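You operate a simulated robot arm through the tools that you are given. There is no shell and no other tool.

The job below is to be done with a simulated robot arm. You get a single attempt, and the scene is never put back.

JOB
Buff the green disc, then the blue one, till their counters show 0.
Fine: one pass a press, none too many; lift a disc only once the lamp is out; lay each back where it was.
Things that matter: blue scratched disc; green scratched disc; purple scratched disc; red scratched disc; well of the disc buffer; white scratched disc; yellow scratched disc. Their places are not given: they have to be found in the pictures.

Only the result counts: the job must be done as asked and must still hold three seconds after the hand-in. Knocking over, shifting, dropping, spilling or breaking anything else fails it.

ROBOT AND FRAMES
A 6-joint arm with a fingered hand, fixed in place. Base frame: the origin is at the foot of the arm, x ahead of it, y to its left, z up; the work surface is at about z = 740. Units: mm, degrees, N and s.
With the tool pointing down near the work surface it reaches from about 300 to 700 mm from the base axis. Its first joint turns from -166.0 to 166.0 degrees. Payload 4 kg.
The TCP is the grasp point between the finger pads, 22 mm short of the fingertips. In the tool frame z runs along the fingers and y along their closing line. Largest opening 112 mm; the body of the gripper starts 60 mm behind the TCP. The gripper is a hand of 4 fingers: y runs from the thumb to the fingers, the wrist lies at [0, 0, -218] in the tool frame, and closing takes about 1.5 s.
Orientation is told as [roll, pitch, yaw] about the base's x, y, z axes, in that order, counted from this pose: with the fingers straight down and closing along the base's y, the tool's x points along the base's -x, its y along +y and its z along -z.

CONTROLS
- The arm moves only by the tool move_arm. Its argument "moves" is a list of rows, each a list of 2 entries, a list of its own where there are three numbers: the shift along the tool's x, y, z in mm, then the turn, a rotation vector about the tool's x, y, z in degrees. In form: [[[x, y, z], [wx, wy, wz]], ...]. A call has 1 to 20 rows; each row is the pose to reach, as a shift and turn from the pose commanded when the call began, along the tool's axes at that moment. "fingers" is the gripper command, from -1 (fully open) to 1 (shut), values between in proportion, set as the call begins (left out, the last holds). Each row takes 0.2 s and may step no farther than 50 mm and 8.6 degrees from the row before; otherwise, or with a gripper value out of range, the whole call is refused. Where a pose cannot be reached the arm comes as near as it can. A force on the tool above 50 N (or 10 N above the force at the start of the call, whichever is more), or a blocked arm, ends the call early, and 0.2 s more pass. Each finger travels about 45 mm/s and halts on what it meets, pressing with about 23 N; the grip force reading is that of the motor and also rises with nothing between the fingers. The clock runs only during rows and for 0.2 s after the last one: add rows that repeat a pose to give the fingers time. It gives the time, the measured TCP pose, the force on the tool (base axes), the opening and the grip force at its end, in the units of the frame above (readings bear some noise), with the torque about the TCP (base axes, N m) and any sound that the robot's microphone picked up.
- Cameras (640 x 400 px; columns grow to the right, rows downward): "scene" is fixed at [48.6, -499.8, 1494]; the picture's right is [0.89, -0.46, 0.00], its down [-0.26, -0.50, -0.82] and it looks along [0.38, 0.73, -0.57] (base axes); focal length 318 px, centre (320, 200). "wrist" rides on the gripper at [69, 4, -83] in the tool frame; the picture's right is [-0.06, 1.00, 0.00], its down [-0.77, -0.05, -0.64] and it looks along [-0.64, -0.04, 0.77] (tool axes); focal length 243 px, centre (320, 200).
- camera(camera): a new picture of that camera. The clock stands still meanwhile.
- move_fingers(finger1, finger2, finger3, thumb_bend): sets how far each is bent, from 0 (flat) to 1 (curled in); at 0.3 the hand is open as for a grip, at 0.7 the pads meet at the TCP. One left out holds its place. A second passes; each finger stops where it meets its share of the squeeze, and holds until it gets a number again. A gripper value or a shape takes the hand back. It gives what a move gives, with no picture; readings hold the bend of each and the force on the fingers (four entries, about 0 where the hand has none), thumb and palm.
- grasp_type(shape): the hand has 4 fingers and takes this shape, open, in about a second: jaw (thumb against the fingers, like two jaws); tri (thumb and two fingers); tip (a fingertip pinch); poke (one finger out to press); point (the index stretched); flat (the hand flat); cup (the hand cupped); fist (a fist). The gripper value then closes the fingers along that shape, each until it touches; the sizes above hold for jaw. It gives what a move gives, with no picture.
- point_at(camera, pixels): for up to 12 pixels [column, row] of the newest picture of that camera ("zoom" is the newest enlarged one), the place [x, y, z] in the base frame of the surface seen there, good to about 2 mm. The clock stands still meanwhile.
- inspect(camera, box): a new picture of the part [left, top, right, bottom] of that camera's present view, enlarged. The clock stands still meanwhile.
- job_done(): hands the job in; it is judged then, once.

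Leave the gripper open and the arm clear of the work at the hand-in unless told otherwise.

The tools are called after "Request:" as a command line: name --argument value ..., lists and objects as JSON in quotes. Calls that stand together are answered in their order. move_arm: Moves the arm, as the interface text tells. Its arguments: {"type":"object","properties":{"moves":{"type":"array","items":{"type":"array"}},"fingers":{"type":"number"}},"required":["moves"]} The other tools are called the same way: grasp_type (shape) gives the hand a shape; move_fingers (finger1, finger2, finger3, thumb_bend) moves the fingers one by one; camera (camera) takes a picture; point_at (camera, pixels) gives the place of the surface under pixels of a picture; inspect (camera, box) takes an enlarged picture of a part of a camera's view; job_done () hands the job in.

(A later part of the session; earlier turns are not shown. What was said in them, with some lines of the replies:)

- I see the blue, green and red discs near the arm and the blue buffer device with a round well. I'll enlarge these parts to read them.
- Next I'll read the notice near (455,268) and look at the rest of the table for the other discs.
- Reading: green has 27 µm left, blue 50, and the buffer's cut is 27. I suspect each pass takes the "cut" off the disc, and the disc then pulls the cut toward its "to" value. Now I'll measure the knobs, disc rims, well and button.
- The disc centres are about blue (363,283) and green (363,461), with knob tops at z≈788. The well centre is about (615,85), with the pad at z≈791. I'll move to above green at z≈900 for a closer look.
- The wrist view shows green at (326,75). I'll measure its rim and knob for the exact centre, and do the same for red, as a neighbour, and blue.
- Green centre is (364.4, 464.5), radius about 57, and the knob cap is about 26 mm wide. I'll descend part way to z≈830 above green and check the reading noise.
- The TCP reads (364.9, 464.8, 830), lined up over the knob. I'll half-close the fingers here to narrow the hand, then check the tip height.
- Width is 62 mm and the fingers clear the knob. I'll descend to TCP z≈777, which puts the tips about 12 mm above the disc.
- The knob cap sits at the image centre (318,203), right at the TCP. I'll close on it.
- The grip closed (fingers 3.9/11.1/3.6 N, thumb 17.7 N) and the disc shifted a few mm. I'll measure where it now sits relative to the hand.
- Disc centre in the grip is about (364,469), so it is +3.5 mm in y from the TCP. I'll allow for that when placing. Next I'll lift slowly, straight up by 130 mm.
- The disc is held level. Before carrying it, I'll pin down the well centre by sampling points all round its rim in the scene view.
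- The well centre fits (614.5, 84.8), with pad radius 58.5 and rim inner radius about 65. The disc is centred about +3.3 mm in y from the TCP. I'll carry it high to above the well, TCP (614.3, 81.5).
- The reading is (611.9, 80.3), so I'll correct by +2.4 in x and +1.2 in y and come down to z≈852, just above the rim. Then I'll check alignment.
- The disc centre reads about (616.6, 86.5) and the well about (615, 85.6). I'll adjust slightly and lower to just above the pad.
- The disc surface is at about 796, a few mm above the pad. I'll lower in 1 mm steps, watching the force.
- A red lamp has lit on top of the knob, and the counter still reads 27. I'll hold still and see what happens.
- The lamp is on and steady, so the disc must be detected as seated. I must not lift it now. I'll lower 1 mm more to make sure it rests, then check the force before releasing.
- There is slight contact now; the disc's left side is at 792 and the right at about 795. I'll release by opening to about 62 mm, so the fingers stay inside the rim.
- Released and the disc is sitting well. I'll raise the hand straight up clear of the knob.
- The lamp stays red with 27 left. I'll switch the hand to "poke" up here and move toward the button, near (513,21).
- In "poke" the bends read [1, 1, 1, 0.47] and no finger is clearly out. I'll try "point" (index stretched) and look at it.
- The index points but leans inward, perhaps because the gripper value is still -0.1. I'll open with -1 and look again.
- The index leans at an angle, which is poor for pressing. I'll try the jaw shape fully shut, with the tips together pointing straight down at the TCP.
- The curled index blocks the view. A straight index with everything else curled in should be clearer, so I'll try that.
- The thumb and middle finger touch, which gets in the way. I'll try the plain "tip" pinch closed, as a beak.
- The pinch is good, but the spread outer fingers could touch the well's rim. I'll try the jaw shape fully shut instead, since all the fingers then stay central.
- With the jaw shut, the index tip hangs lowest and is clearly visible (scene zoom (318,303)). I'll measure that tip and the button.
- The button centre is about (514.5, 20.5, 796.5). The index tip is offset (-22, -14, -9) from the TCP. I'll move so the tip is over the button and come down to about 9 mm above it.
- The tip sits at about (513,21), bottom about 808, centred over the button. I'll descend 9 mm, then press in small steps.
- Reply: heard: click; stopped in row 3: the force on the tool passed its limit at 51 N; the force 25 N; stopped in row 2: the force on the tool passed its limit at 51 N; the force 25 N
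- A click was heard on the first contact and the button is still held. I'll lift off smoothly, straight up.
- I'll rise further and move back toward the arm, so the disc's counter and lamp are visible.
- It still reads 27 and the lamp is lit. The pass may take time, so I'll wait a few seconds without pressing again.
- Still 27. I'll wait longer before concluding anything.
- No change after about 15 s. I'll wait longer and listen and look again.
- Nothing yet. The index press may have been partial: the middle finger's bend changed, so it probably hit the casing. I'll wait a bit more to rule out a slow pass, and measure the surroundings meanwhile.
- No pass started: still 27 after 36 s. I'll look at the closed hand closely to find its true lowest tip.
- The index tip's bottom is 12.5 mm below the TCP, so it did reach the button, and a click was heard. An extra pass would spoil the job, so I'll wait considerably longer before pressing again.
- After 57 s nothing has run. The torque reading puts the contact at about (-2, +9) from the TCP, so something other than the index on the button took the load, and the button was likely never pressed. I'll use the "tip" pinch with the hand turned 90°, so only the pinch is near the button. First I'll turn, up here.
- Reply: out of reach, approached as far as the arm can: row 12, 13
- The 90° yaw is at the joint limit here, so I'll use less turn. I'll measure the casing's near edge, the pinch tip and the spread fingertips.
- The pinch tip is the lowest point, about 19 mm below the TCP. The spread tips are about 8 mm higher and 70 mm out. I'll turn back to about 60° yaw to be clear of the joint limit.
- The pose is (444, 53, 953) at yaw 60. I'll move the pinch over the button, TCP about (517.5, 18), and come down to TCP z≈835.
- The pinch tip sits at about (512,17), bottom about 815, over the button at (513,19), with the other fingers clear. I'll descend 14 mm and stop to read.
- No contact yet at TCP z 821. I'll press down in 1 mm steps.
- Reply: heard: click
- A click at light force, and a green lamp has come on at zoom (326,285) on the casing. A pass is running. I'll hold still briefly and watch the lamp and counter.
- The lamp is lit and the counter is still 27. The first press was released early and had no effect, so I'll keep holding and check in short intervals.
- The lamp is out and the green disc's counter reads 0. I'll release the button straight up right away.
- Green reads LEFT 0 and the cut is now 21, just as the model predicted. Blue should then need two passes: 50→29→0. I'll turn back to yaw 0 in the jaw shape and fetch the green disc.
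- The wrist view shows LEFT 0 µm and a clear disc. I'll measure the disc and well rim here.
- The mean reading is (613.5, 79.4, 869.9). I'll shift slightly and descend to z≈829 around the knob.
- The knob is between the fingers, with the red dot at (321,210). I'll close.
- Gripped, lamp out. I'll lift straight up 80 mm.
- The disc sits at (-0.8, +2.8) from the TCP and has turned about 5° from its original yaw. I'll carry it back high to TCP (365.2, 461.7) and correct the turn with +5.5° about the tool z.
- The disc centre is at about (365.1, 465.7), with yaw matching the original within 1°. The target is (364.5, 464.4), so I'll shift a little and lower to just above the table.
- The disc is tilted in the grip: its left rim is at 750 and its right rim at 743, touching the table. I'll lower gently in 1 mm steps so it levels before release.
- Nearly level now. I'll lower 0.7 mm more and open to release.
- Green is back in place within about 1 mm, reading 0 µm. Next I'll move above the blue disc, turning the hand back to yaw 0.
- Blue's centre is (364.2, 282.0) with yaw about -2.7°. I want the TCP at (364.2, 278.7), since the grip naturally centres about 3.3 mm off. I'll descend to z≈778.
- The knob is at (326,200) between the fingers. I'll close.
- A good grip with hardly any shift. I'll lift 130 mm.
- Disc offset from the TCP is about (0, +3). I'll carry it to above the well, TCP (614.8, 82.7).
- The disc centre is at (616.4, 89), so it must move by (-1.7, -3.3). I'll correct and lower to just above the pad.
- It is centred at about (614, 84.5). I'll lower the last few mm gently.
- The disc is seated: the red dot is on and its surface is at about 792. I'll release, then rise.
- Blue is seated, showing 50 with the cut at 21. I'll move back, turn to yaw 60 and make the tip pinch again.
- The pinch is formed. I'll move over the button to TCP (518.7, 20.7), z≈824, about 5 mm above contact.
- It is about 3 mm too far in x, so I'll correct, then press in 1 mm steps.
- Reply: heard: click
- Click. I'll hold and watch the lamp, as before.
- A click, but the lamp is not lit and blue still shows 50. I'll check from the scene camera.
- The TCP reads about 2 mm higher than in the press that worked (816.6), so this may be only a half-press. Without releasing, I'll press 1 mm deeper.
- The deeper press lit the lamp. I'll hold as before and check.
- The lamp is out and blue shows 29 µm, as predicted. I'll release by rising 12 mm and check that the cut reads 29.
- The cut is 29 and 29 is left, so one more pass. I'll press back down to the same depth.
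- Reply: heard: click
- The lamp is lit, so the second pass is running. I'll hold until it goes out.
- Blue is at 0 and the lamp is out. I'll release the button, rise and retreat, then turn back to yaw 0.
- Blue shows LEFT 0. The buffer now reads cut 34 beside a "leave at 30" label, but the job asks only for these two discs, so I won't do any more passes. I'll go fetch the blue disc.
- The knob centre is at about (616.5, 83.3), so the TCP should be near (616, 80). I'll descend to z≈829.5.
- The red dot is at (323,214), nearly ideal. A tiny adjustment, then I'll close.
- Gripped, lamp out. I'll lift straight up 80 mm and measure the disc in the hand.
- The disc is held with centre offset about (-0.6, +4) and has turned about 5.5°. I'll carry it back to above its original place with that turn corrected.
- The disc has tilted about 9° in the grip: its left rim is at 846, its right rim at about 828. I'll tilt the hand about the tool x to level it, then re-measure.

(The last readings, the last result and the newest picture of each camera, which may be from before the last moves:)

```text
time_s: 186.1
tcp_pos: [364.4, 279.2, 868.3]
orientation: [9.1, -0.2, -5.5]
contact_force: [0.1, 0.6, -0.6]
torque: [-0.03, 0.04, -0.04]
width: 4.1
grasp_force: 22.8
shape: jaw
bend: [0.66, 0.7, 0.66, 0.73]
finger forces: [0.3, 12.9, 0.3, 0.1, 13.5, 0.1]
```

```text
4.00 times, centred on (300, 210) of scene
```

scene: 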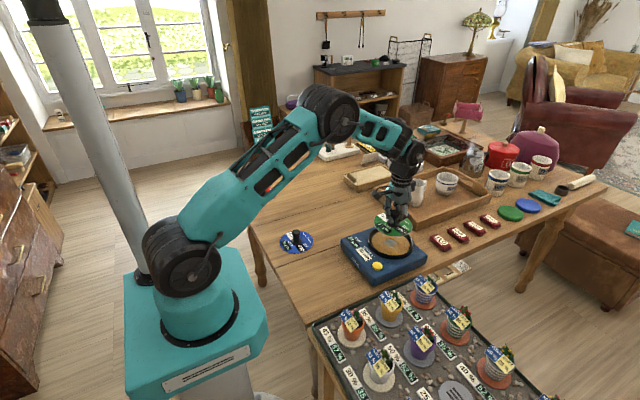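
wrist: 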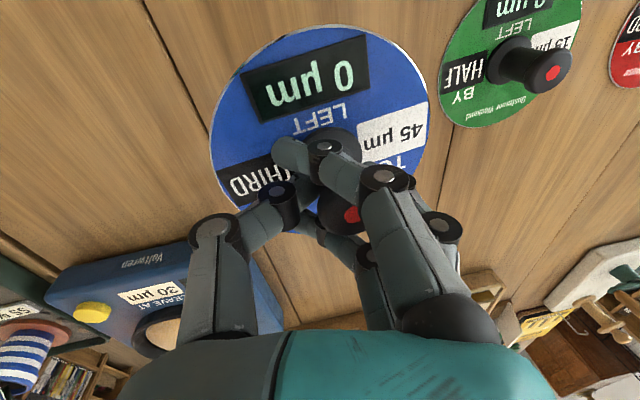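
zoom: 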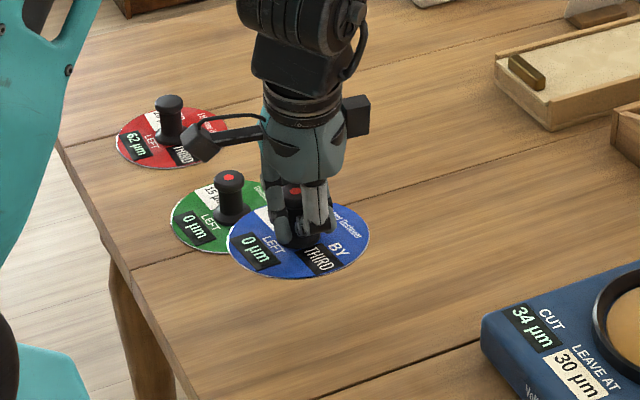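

Still about 4° of tilt left (839.8 vs 832.2), and the centre is now at (364.6, 288.5). I'll tilt 4° more, turn 2° and shift about -8.6 mm in y.

Request:
move_arm --moves '[[[0, -4, -0.6], [-2, 0, 1]], [[0.3, -8.5, -1.3], [-4, 0, 2]], [[0.3, -8.5, -1.3], [-4, 0, 2]], [[0.3, -8.5, -1.3], [-4, 0, 2]]]'

Request:
camera --camera "wrist"

Request:
point_at --camera "wrist" --pixels '[[213, 130], [426, 110], [325, 28], [213, 145], [425, 130], [245, 72], [365, 37], [240, 70], [405, 60]]'

```text
time_s: 187.1
tcp_pos: [364.0, 271.6, 868.1]
orientation: [13.1, 0.2, -7.4]
contact_force: [-0.7, 0.2, -0.1]
torque: [0.02, 0.02, -0.02]
width: 4.0
grasp_force: 23.8
shape: jaw
bend: [0.66, 0.7, 0.66, 0.73]
finger forces: [0.3, 13.0, 0.4, 0.0, 13.5, 0.1]
```

```text
taken
```

wrist: 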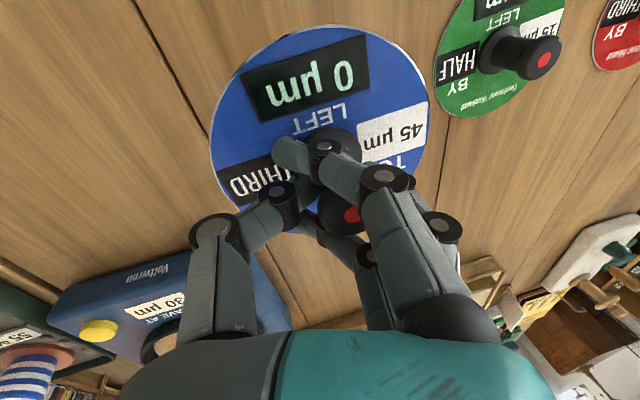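

```text
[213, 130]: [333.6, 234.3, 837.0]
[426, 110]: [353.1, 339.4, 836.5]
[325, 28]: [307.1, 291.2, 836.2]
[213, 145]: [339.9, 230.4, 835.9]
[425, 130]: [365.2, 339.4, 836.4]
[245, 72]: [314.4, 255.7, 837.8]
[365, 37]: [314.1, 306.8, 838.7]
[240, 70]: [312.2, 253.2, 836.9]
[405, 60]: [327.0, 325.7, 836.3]
```

It's level now: all rim points read 836–837, centre (364.4, 282.4). I'll lower 88 mm straight down, taking the hand's tilt into account.

Request:
move_arm --moves '[[[0, -4.5, 19.5], [0, 0, -1]], [[0, -9.1, 39], [0, 0, -2]], [[0, -13.6, 58.4], [0, 0, -2]], [[0, -17, 73], [0, 0, -2]], [[0, -19.1, 81.8], [0, 0, -2]], [[0, -20, 85.7], [0, 0, -2]], [[0, -20, 85.7], [0, 0, -2]], [[0, -20, 85.7], [0, 0, -2]]]'

Request:
camera --camera "wrist"

Request:
point_at --camera "wrist" --pixels '[[213, 130], [426, 110], [325, 28], [213, 145], [425, 130], [245, 72], [365, 37], [240, 70], [405, 60]]'

Request:
inspect --camera "scene" --box '[230, 170, 340, 260]'

```text
time_s: 188.9
tcp_pos: [363.4, 270.6, 779.7]
orientation: [13.1, -0.2, -5.5]
contact_force: [-0.1, -0.7, -0.3]
torque: [0.0, -0.01, 0.0]
width: 4.1
grasp_force: 23.3
shape: jaw
bend: [0.66, 0.7, 0.66, 0.73]
finger forces: [0.4, 13.1, 0.4, 0.1, 13.5, 0.1]
```

```text
taken
```

wrist: 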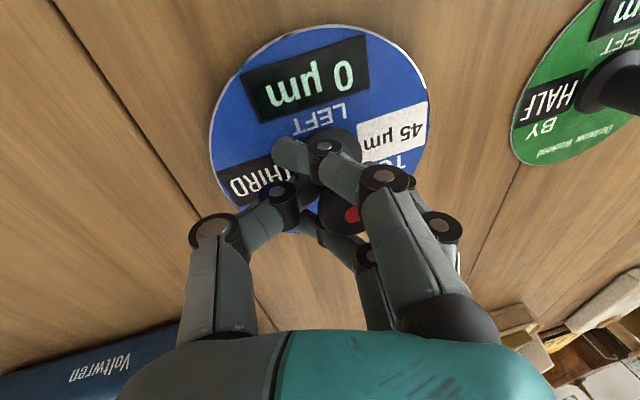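

```text
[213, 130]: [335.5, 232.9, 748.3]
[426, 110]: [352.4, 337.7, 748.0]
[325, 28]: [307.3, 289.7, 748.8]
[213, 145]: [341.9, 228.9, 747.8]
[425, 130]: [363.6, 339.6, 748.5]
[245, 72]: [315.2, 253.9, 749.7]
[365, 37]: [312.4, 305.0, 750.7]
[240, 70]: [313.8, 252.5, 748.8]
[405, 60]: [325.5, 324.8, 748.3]
```

```text
4.44 times, centred on (285, 215) of scene
```

zoom: 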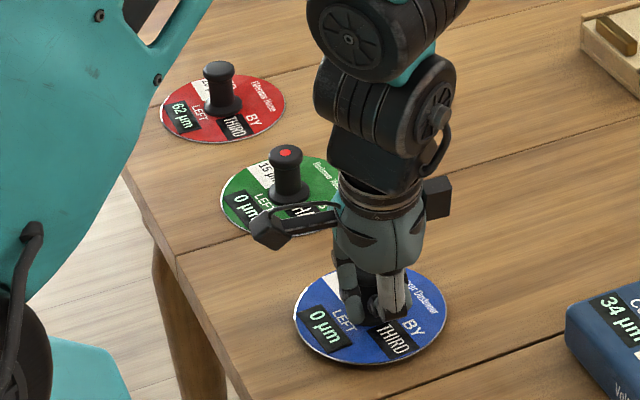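

Centre (364.4, 281.8), level at 748, angle -3°. That matches the original. I'll lower the last 6 mm gently.

Request:
move_arm --moves '[[[0, -0.45, 1.95], [0, 0, 0]], [[0, -0.9, 3.9], [0, 0, 0]], [[0, -1.1, 4.9], [0, 0, 0]], [[0, -1.1, 4.9], [0, 0, 0]]]'

Request:
move_arm --moves '[[[0, -0.2, 0.7], [0, 0, 0]], [[0, -0.2, 0.7], [0, 0, 0]]]'

Request:
camera --camera "wrist"

Request:
point_at --camera "wrist" --pixels '[[213, 130], [426, 110], [325, 28], [213, 145], [425, 130], [245, 72], [365, 37]]'

```text
time_s: 189.9
tcp_pos: [364.2, 271.8, 774.2]
orientation: [13.2, -0.3, -5.5]
contact_force: [0.1, -0.8, -0.9]
torque: [0.0, 0.03, 0.02]
width: 4.0
grasp_force: 23.2
shape: jaw
bend: [0.66, 0.7, 0.66, 0.73]
finger forces: [0.3, 13.1, 0.4, 0.1, 13.5, 0.0]
```

```text
time_s: 190.5
tcp_pos: [364.8, 270.0, 773.6]
orientation: [13.0, -0.2, -5.6]
contact_force: [0.1, 0.7, -0.6]
torque: [0.0, -0.02, 0.01]
width: 3.9
grasp_force: 23.2
shape: jaw
bend: [0.66, 0.7, 0.66, 0.73]
finger forces: [0.5, 13.1, 0.1, 0.1, 13.5, 0.0]
```

```text
taken
```

wrist: 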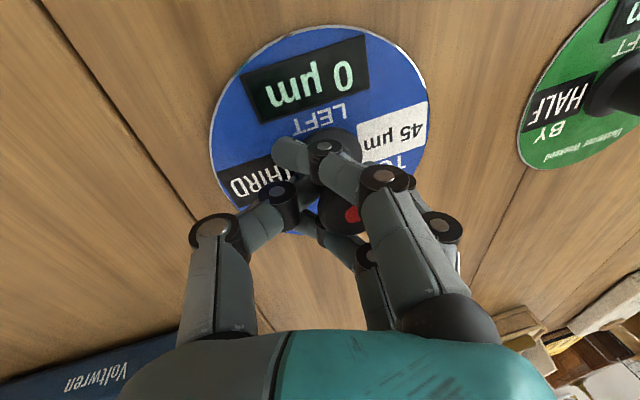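

```text
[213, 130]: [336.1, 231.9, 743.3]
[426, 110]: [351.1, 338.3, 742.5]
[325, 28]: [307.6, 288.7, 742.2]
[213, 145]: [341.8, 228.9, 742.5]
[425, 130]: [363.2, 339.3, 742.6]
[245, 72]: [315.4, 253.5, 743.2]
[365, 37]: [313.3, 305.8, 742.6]
```

Seated at 742.5 and level. I'll open only partway, because the tilted thumb would otherwise dip toward the disc.

Request:
move_arm --moves '[[[0, 0, 0], [0, 0, 0]], [[0, 0, 0], [0, 0, 0]], [[0, 0, 0], [0, 0, 0]], [[0, 0, 0], [0, 0, 0]], [[0, 0, 0], [0, 0, 0]]]' --fingers 0.25

Request:
camera --camera "wrist"

Request:
inspect --camera "scene" --box '[260, 200, 340, 260]'

```text
time_s: 191.7
tcp_pos: [363.4, 270.6, 773.5]
orientation: [13.1, -0.2, -5.4]
contact_force: [-0.5, -0.9, -0.1]
torque: [0.0, 0.04, -0.01]
width: 41.5
grasp_force: 0.0
shape: jaw
bend: [0.73, 0.73, 0.73, 0.7]
finger forces: [0.0, 0.0, 0.0, 0.1, 0.0, 0.0]
```

```text
taken
```

wrist: 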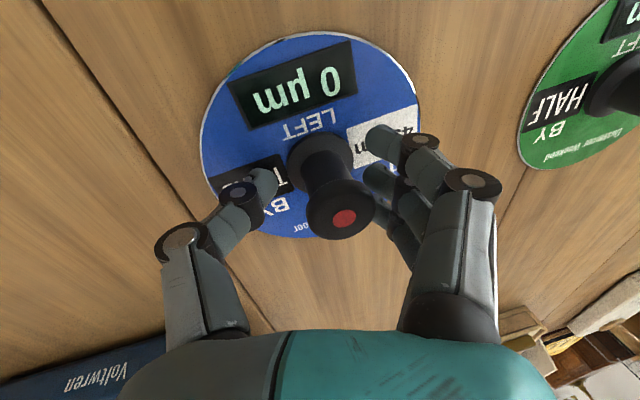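

```text
6.67 times, centred on (300, 230) of scene
```

zoom: 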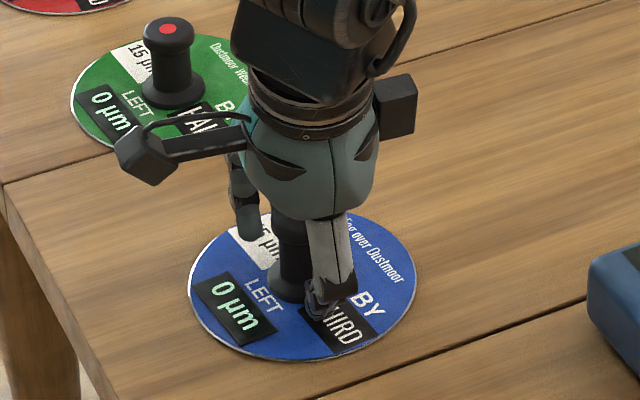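

Released, but the disc moved a few mm during the opening. I'll measure it.

Request:
point_at --camera "wrist" --pixels '[[203, 130], [416, 110], [315, 35], [204, 150], [416, 90], [230, 82], [350, 42], [345, 218], [225, 85], [400, 70]]'

```text
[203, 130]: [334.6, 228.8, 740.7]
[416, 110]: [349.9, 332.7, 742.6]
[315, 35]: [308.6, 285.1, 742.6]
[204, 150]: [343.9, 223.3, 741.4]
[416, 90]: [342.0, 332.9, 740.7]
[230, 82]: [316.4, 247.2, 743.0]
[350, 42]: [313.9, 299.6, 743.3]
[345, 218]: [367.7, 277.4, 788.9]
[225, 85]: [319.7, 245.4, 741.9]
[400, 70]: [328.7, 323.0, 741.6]
```

The disc centre is now (366, 277.2), about 5 mm off from (364.2, 282). I'll rise straight up, level the hand, and re-grip without lifting to nudge it back.

Request:
move_arm --moves '[[[0, 2.3, -9.7], [0, 0, 0]], [[0, 5.7, -24.4], [0, 0, 0]], [[0, 11.4, -48.7], [0, 0, 0]], [[0, 18.2, -78], [0, 0, 0]], [[0, 25, -107], [0, 0, 0]], [[0, 27.2, -117], [0, 0, 0]], [[0, 27.2, -117], [0, 0, 0]]]'

Request:
move_arm --moves '[[[0, 0, 0], [4, 0, 0]], [[0, 0, 0], [8, 0, 0]], [[0, 0, 0], [13.1, 0, 0]], [[0, 0, 0], [13.1, 0, 0]]]' --fingers -0.1

Request:
camera --camera "wrist"

Request:
move_arm --moves '[[[0, 0, 0], [0, 0, 0]]]'

```text
time_s: 193.3
tcp_pos: [363.6, 270.7, 893.4]
orientation: [13.0, -0.2, -5.5]
contact_force: [-0.2, 0.6, -0.1]
torque: [-0.02, -0.03, -0.01]
width: 41.5
grasp_force: 0.0
shape: jaw
bend: [0.73, 0.73, 0.73, 0.7]
finger forces: [0.0, 0.1, 0.0, 0.0, 0.0, 0.0]
```

```text
time_s: 194.3
tcp_pos: [362.4, 269.8, 893.8]
orientation: [0.0, -0.2, -5.4]
contact_force: [-1.1, 0.8, 0.0]
torque: [-0.01, 0.01, 0.01]
width: 60.9
grasp_force: 0.0
shape: jaw
bend: [0.72, 0.72, 0.72, 0.7]
finger forces: [0.0, 0.1, 0.0, 0.1, 0.0, 0.0]
```

```text
taken
```

wrist: 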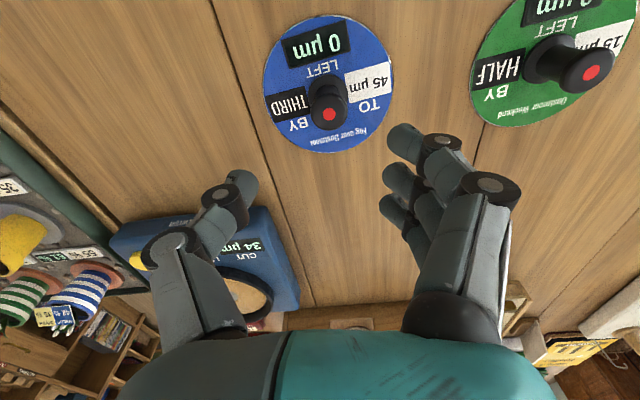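

```text
time_s: 194.7
tcp_pos: [363.0, 270.7, 893.0]
orientation: [0.1, -0.2, -5.5]
contact_force: [0.6, 0.7, 0.1]
torque: [-0.05, -0.01, 0.02]
width: 60.8
grasp_force: 0.1
shape: jaw
bend: [0.72, 0.72, 0.72, 0.7]
finger forces: [0.0, 0.0, 0.0, 0.1, 0.0, 0.1]
```

Request:
point_at --camera "wrist" --pixels '[[265, 85], [392, 85], [328, 18], [328, 151], [330, 115], [272, 60], [386, 60], [284, 38], [347, 25], [275, 120], [384, 115]]'

Request:
inspect --camera "scene" --box '[230, 170, 340, 260]'

```text
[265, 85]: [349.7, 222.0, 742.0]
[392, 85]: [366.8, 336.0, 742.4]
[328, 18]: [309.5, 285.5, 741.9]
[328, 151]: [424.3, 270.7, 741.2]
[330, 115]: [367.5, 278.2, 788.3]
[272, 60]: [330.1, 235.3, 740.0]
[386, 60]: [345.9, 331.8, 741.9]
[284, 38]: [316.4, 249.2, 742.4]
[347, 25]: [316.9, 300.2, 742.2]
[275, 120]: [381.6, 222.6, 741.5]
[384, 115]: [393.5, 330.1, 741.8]
```

```text
4.44 times, centred on (285, 215) of scene
```

zoom: 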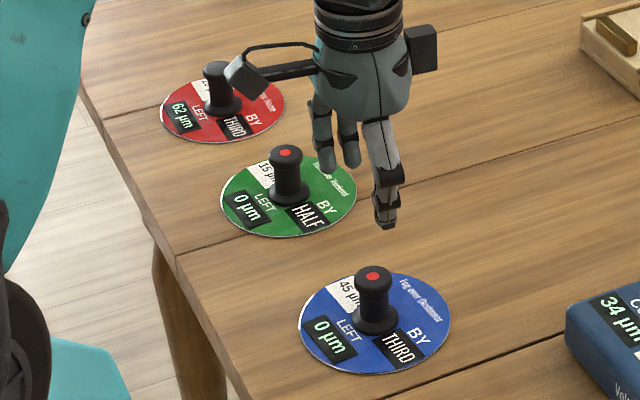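

The disc is at (366.8, 278.3). I'll descend with the hand upright at TCP (366.8, 278.7), so that closing pushes the knob to y≈282.

Request:
move_arm --moves '[[[-1.6, 4.4, 25], [0, 0, 0]], [[-3.3, 8.75, 55], [0, 0, 0]], [[-3.3, 8.75, 85], [0, 0, 0]], [[-3.3, 8.75, 105], [0, 0, 0]], [[-3.3, 8.75, 115], [0, 0, 0]], [[-3.3, 8.75, 115], [0, 0, 0]]]'

Request:
camera --camera "wrist"

Request:
move_arm --moves '[[[0, 0, 0], [0, 0, 0]]]'

```text
time_s: 196.1
tcp_pos: [368.8, 279.5, 778.7]
orientation: [0.0, -0.2, -5.5]
contact_force: [0.3, 0.0, -0.6]
torque: [-0.02, 0.03, 0.03]
width: 61.0
grasp_force: 0.2
shape: jaw
bend: [0.72, 0.72, 0.72, 0.7]
finger forces: [0.0, 0.0, 0.0, 0.0, 0.0, 0.0]
```

```text
taken
```

wrist: 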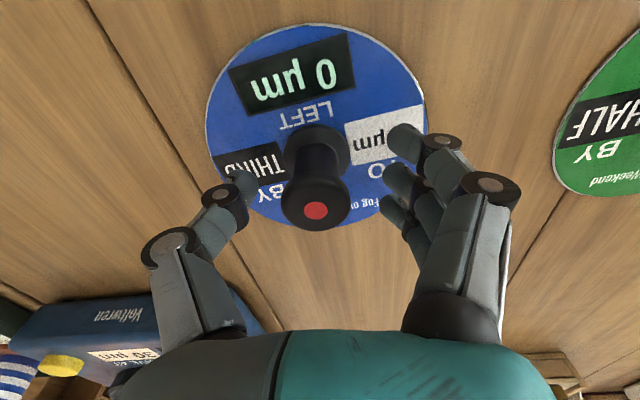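

```text
time_s: 196.5
tcp_pos: [366.4, 278.3, 778.5]
orientation: [0.0, -0.1, -5.5]
contact_force: [-0.9, 0.0, 1.1]
torque: [0.03, -0.01, -0.03]
width: 60.9
grasp_force: 0.2
shape: jaw
bend: [0.72, 0.72, 0.72, 0.7]
finger forces: [0.1, 0.1, 0.0, 0.1, 0.0, 0.0]
```

The knob is at (316,210), between the fingers and a bit toward the thumb. I'll close so it gets pushed toward +y.

Request:
move_arm --moves '[[[0, 0, 0], [0, 0, 0]], [[0, 0, 0], [0, 0, 0]], [[0, 0, 0], [0, 0, 0]], [[0, 0, 0], [0, 0, 0]], [[0, 0, 0], [0, 0, 0]], [[0, 0, 0], [0, 0, 0]], [[0, 0, 0], [0, 0, 0]], [[0, 0, 0], [0, 0, 0]]]' --fingers 1

Request:
camera --camera "wrist"

Request:
point_at --camera "wrist" --pixels '[[219, 125], [434, 115], [325, 32], [220, 145], [434, 135], [245, 66], [365, 42]]'

```text
time_s: 198.3
tcp_pos: [366.7, 279.7, 779.4]
orientation: [-0.1, -0.2, -5.5]
contact_force: [0.4, 0.2, -0.1]
torque: [-0.06, 0.03, 0.02]
width: 4.9
grasp_force: 22.9
shape: jaw
bend: [0.64, 0.72, 0.66, 0.7]
finger forces: [5.7, 10.8, 2.0, 0.0, 18.1, 0.1]
```

```text
taken
```

wrist: 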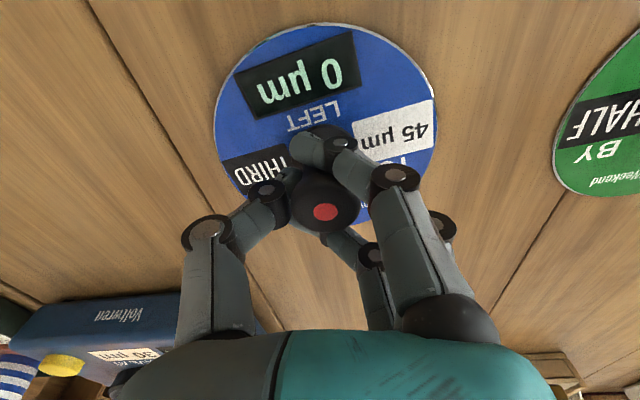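

```text
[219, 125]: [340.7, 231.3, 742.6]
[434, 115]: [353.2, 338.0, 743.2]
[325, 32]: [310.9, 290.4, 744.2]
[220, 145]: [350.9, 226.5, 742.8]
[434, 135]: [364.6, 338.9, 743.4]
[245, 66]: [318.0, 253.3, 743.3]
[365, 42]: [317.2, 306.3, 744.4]
```

The disc is now at about (366, 282.3), turned about 3° too far. While gripped on the table, I'll slide -1.8 mm in x and turn 3°.

Request:
move_arm --moves '[[[0.9, -0.2, 0], [0, 0, 1.5]], [[1.8, -0.4, 0], [0, 0, 3]], [[1.8, -0.4, 0], [0, 0, 3]], [[1.8, -0.4, 0], [0, 0, 3]]]'

Request:
camera --camera "wrist"

Request:
point_at --camera "wrist" --pixels '[[219, 125], [434, 115], [325, 30], [220, 145], [434, 135], [237, 73], [352, 33]]'

```text
time_s: 199.3
tcp_pos: [365.9, 278.3, 778.5]
orientation: [0.1, -0.1, -8.5]
contact_force: [0.4, 0.7, 0.1]
torque: [-0.02, -0.02, 0.05]
width: 5.2
grasp_force: 23.6
shape: jaw
bend: [0.64, 0.72, 0.66, 0.7]
finger forces: [5.9, 11.0, 2.3, 0.1, 17.8, 0.1]
```

```text
taken
```

wrist: 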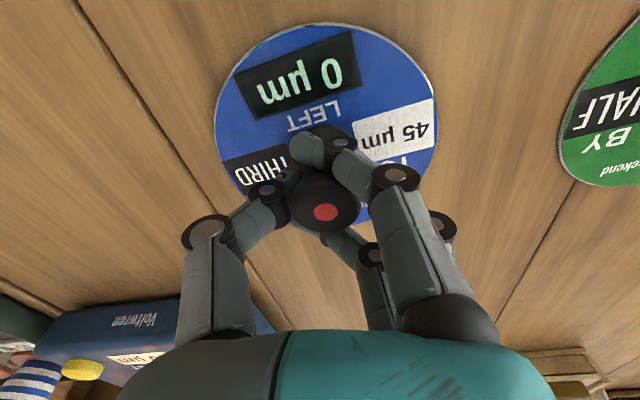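

```text
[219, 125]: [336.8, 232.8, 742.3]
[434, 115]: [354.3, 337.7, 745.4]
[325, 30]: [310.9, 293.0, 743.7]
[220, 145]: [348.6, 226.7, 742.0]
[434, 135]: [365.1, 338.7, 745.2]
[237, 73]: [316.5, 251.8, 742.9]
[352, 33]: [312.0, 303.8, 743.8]
```

Centre about (364.8, 282.3). One more 2° turn, then I'll release.

Request:
move_arm --moves '[[[0.4, -0.2, 0], [0, 0, 1]], [[0.4, -0.2, 0], [0, 0, 2.2]], [[0.4, -0.2, 0], [0, 0, 2.2]]]'

Request:
move_arm --moves '[[[0, 0, 0], [0, 0, 0]], [[0, 0, 0], [0, 0, 0]], [[0, 0, 0], [0, 0, 0]], [[0, 0, 0], [0, 0, 0]], [[0, 0, 0], [0, 0, 0]], [[0, 0, 0], [0, 0, 0]], [[0, 0, 0], [0, 0, 0]]]' --fingers -0.1

Request:
move_arm --moves '[[[0, 0, -10], [0, 0, 0]], [[0, 0, -30], [0, 0, 0]], [[0, 0, -60], [0, 0, 0]], [[0, 0, -95], [0, 0, 0]], [[0, 0, -122], [0, 0, 0]], [[0, 0, -122], [0, 0, 0]]]'

Request:
camera --camera "wrist"

Request:
inspect --camera "scene" --box '[230, 170, 340, 260]'

```text
time_s: 200.1
tcp_pos: [365.7, 279.2, 778.3]
orientation: [0.0, -0.2, -10.7]
contact_force: [-0.3, 0.1, 0.6]
torque: [-0.06, -0.06, 0.06]
width: 4.7
grasp_force: 23.1
shape: jaw
bend: [0.64, 0.72, 0.66, 0.7]
finger forces: [6.3, 11.0, 2.2, 0.1, 17.9, 0.1]
```

```text
time_s: 201.7
tcp_pos: [366.0, 279.0, 778.7]
orientation: [0.0, -0.2, -10.7]
contact_force: [0.2, 0.2, 0.9]
torque: [0.0, -0.01, 0.01]
width: 60.9
grasp_force: 0.1
shape: jaw
bend: [0.72, 0.72, 0.72, 0.7]
finger forces: [0.0, 0.0, 0.1, 0.1, 0.0, 0.0]
```

```text
time_s: 203.1
tcp_pos: [365.2, 279.8, 902.0]
orientation: [-0.1, -0.2, -10.7]
contact_force: [-0.1, -0.5, -0.4]
torque: [0.01, -0.01, 0.01]
width: 61.0
grasp_force: 0.0
shape: jaw
bend: [0.72, 0.72, 0.72, 0.7]
finger forces: [0.0, 0.0, 0.0, 0.0, 0.0, 0.0]
```

```text
taken
```

wrist: 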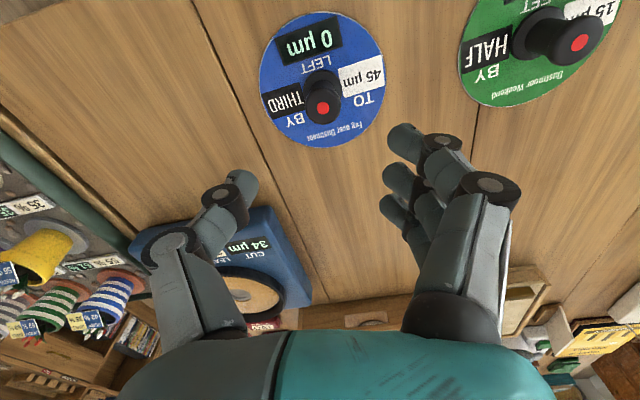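

```text
4.44 times, centred on (285, 215) of scene
```

zoom: 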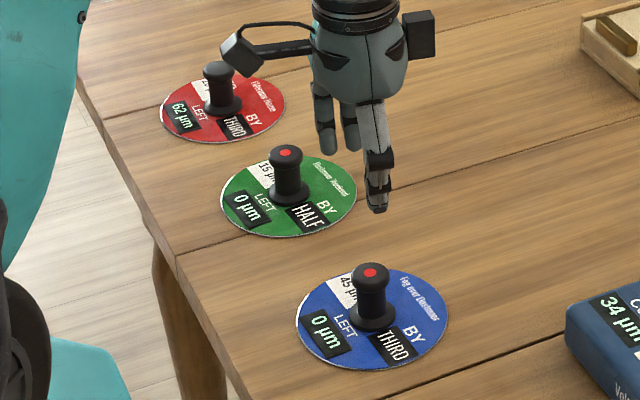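

Blue is back within about 1 mm, reading 0 µm. I'll raise the arm clear, open the hand, and make a last check.

Request:
move_arm --moves '[[[0, 0, -35], [0, 0, 0]], [[10, -15, -70], [0, 0, -4]], [[20, -30, -100], [0, 0, -8]], [[25, -38, -105], [0, 0, -10.7]], [[25, -38, -105], [0, 0, -10.7]], [[25, -38, -105], [0, 0, -10.7]], [[25, -38, -105], [0, 0, -10.7]]]' --fingers -1

Request:
camera --camera "scene"

Request:
camera --camera "wrist"

Request:
inspect --camera "scene" --box '[340, 195, 430, 285]'

```text
time_s: 204.7
tcp_pos: [332.3, 246.0, 1005.5]
orientation: [0.1, -0.1, 0.0]
contact_force: [-0.2, -0.8, -1.1]
torque: [0.01, 0.02, 0.0]
width: 111.6
grasp_force: 0.0
shape: jaw
bend: [0.3, 0.3, 0.3, 0.3]
finger forces: [0.0, 0.0, 0.1, 0.0, 0.1, 0.0]
```

```text
taken
```

scene: 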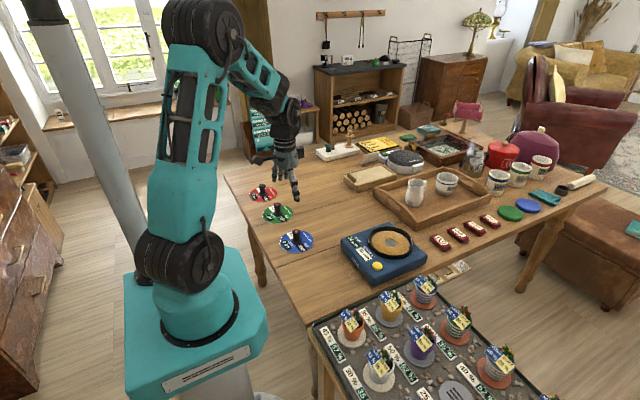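

```text
taken
```

wrist: 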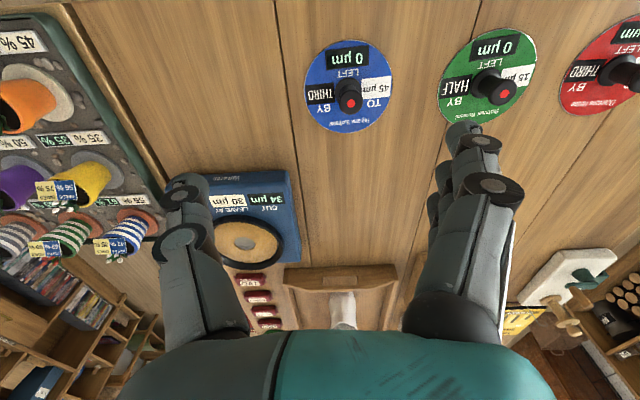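

```text
4.44 times, centred on (385, 240) of scene
```

zoom: 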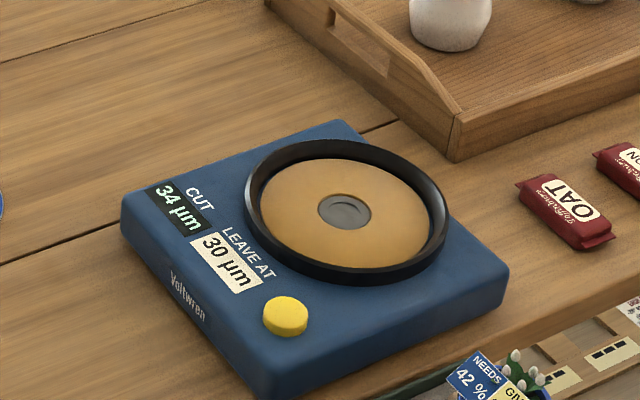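

Both discs read 0 µm and are back in their places. The lamp is out, the well is empty, and the arm is clear with the hand open. I'm handing in.

Request:
job_done

```text
The job is handed in.
```

I buffed the green disc and then the blue one. Both counters read 0, and the job is handed in.

- **Passes:** green took one pass (27 to 0) and blue took two (50 to 29 to 0). My first press on green clicked but never lit the lamp or moved the counter, so no pass ran.
- **Lifting:** I lifted each disc only after the lamp was out.
- **Placement:** each disc is back within about 1 to 2 mm of where it lay, and turned within a few degrees of how it was. Blue slid about 5 mm when I let go, so I gripped it again and nudged it back.
- **Buffer reading:** its cut now shows 34 µm, beside a label saying "LEAVE AT 30 µm". You asked only for these two discs, so I ran no further passes to change it.
- **Other discs:** I left the red disc alone and never saw the purple, white or yellow ones.

The arm is clear of the work with the hand open.
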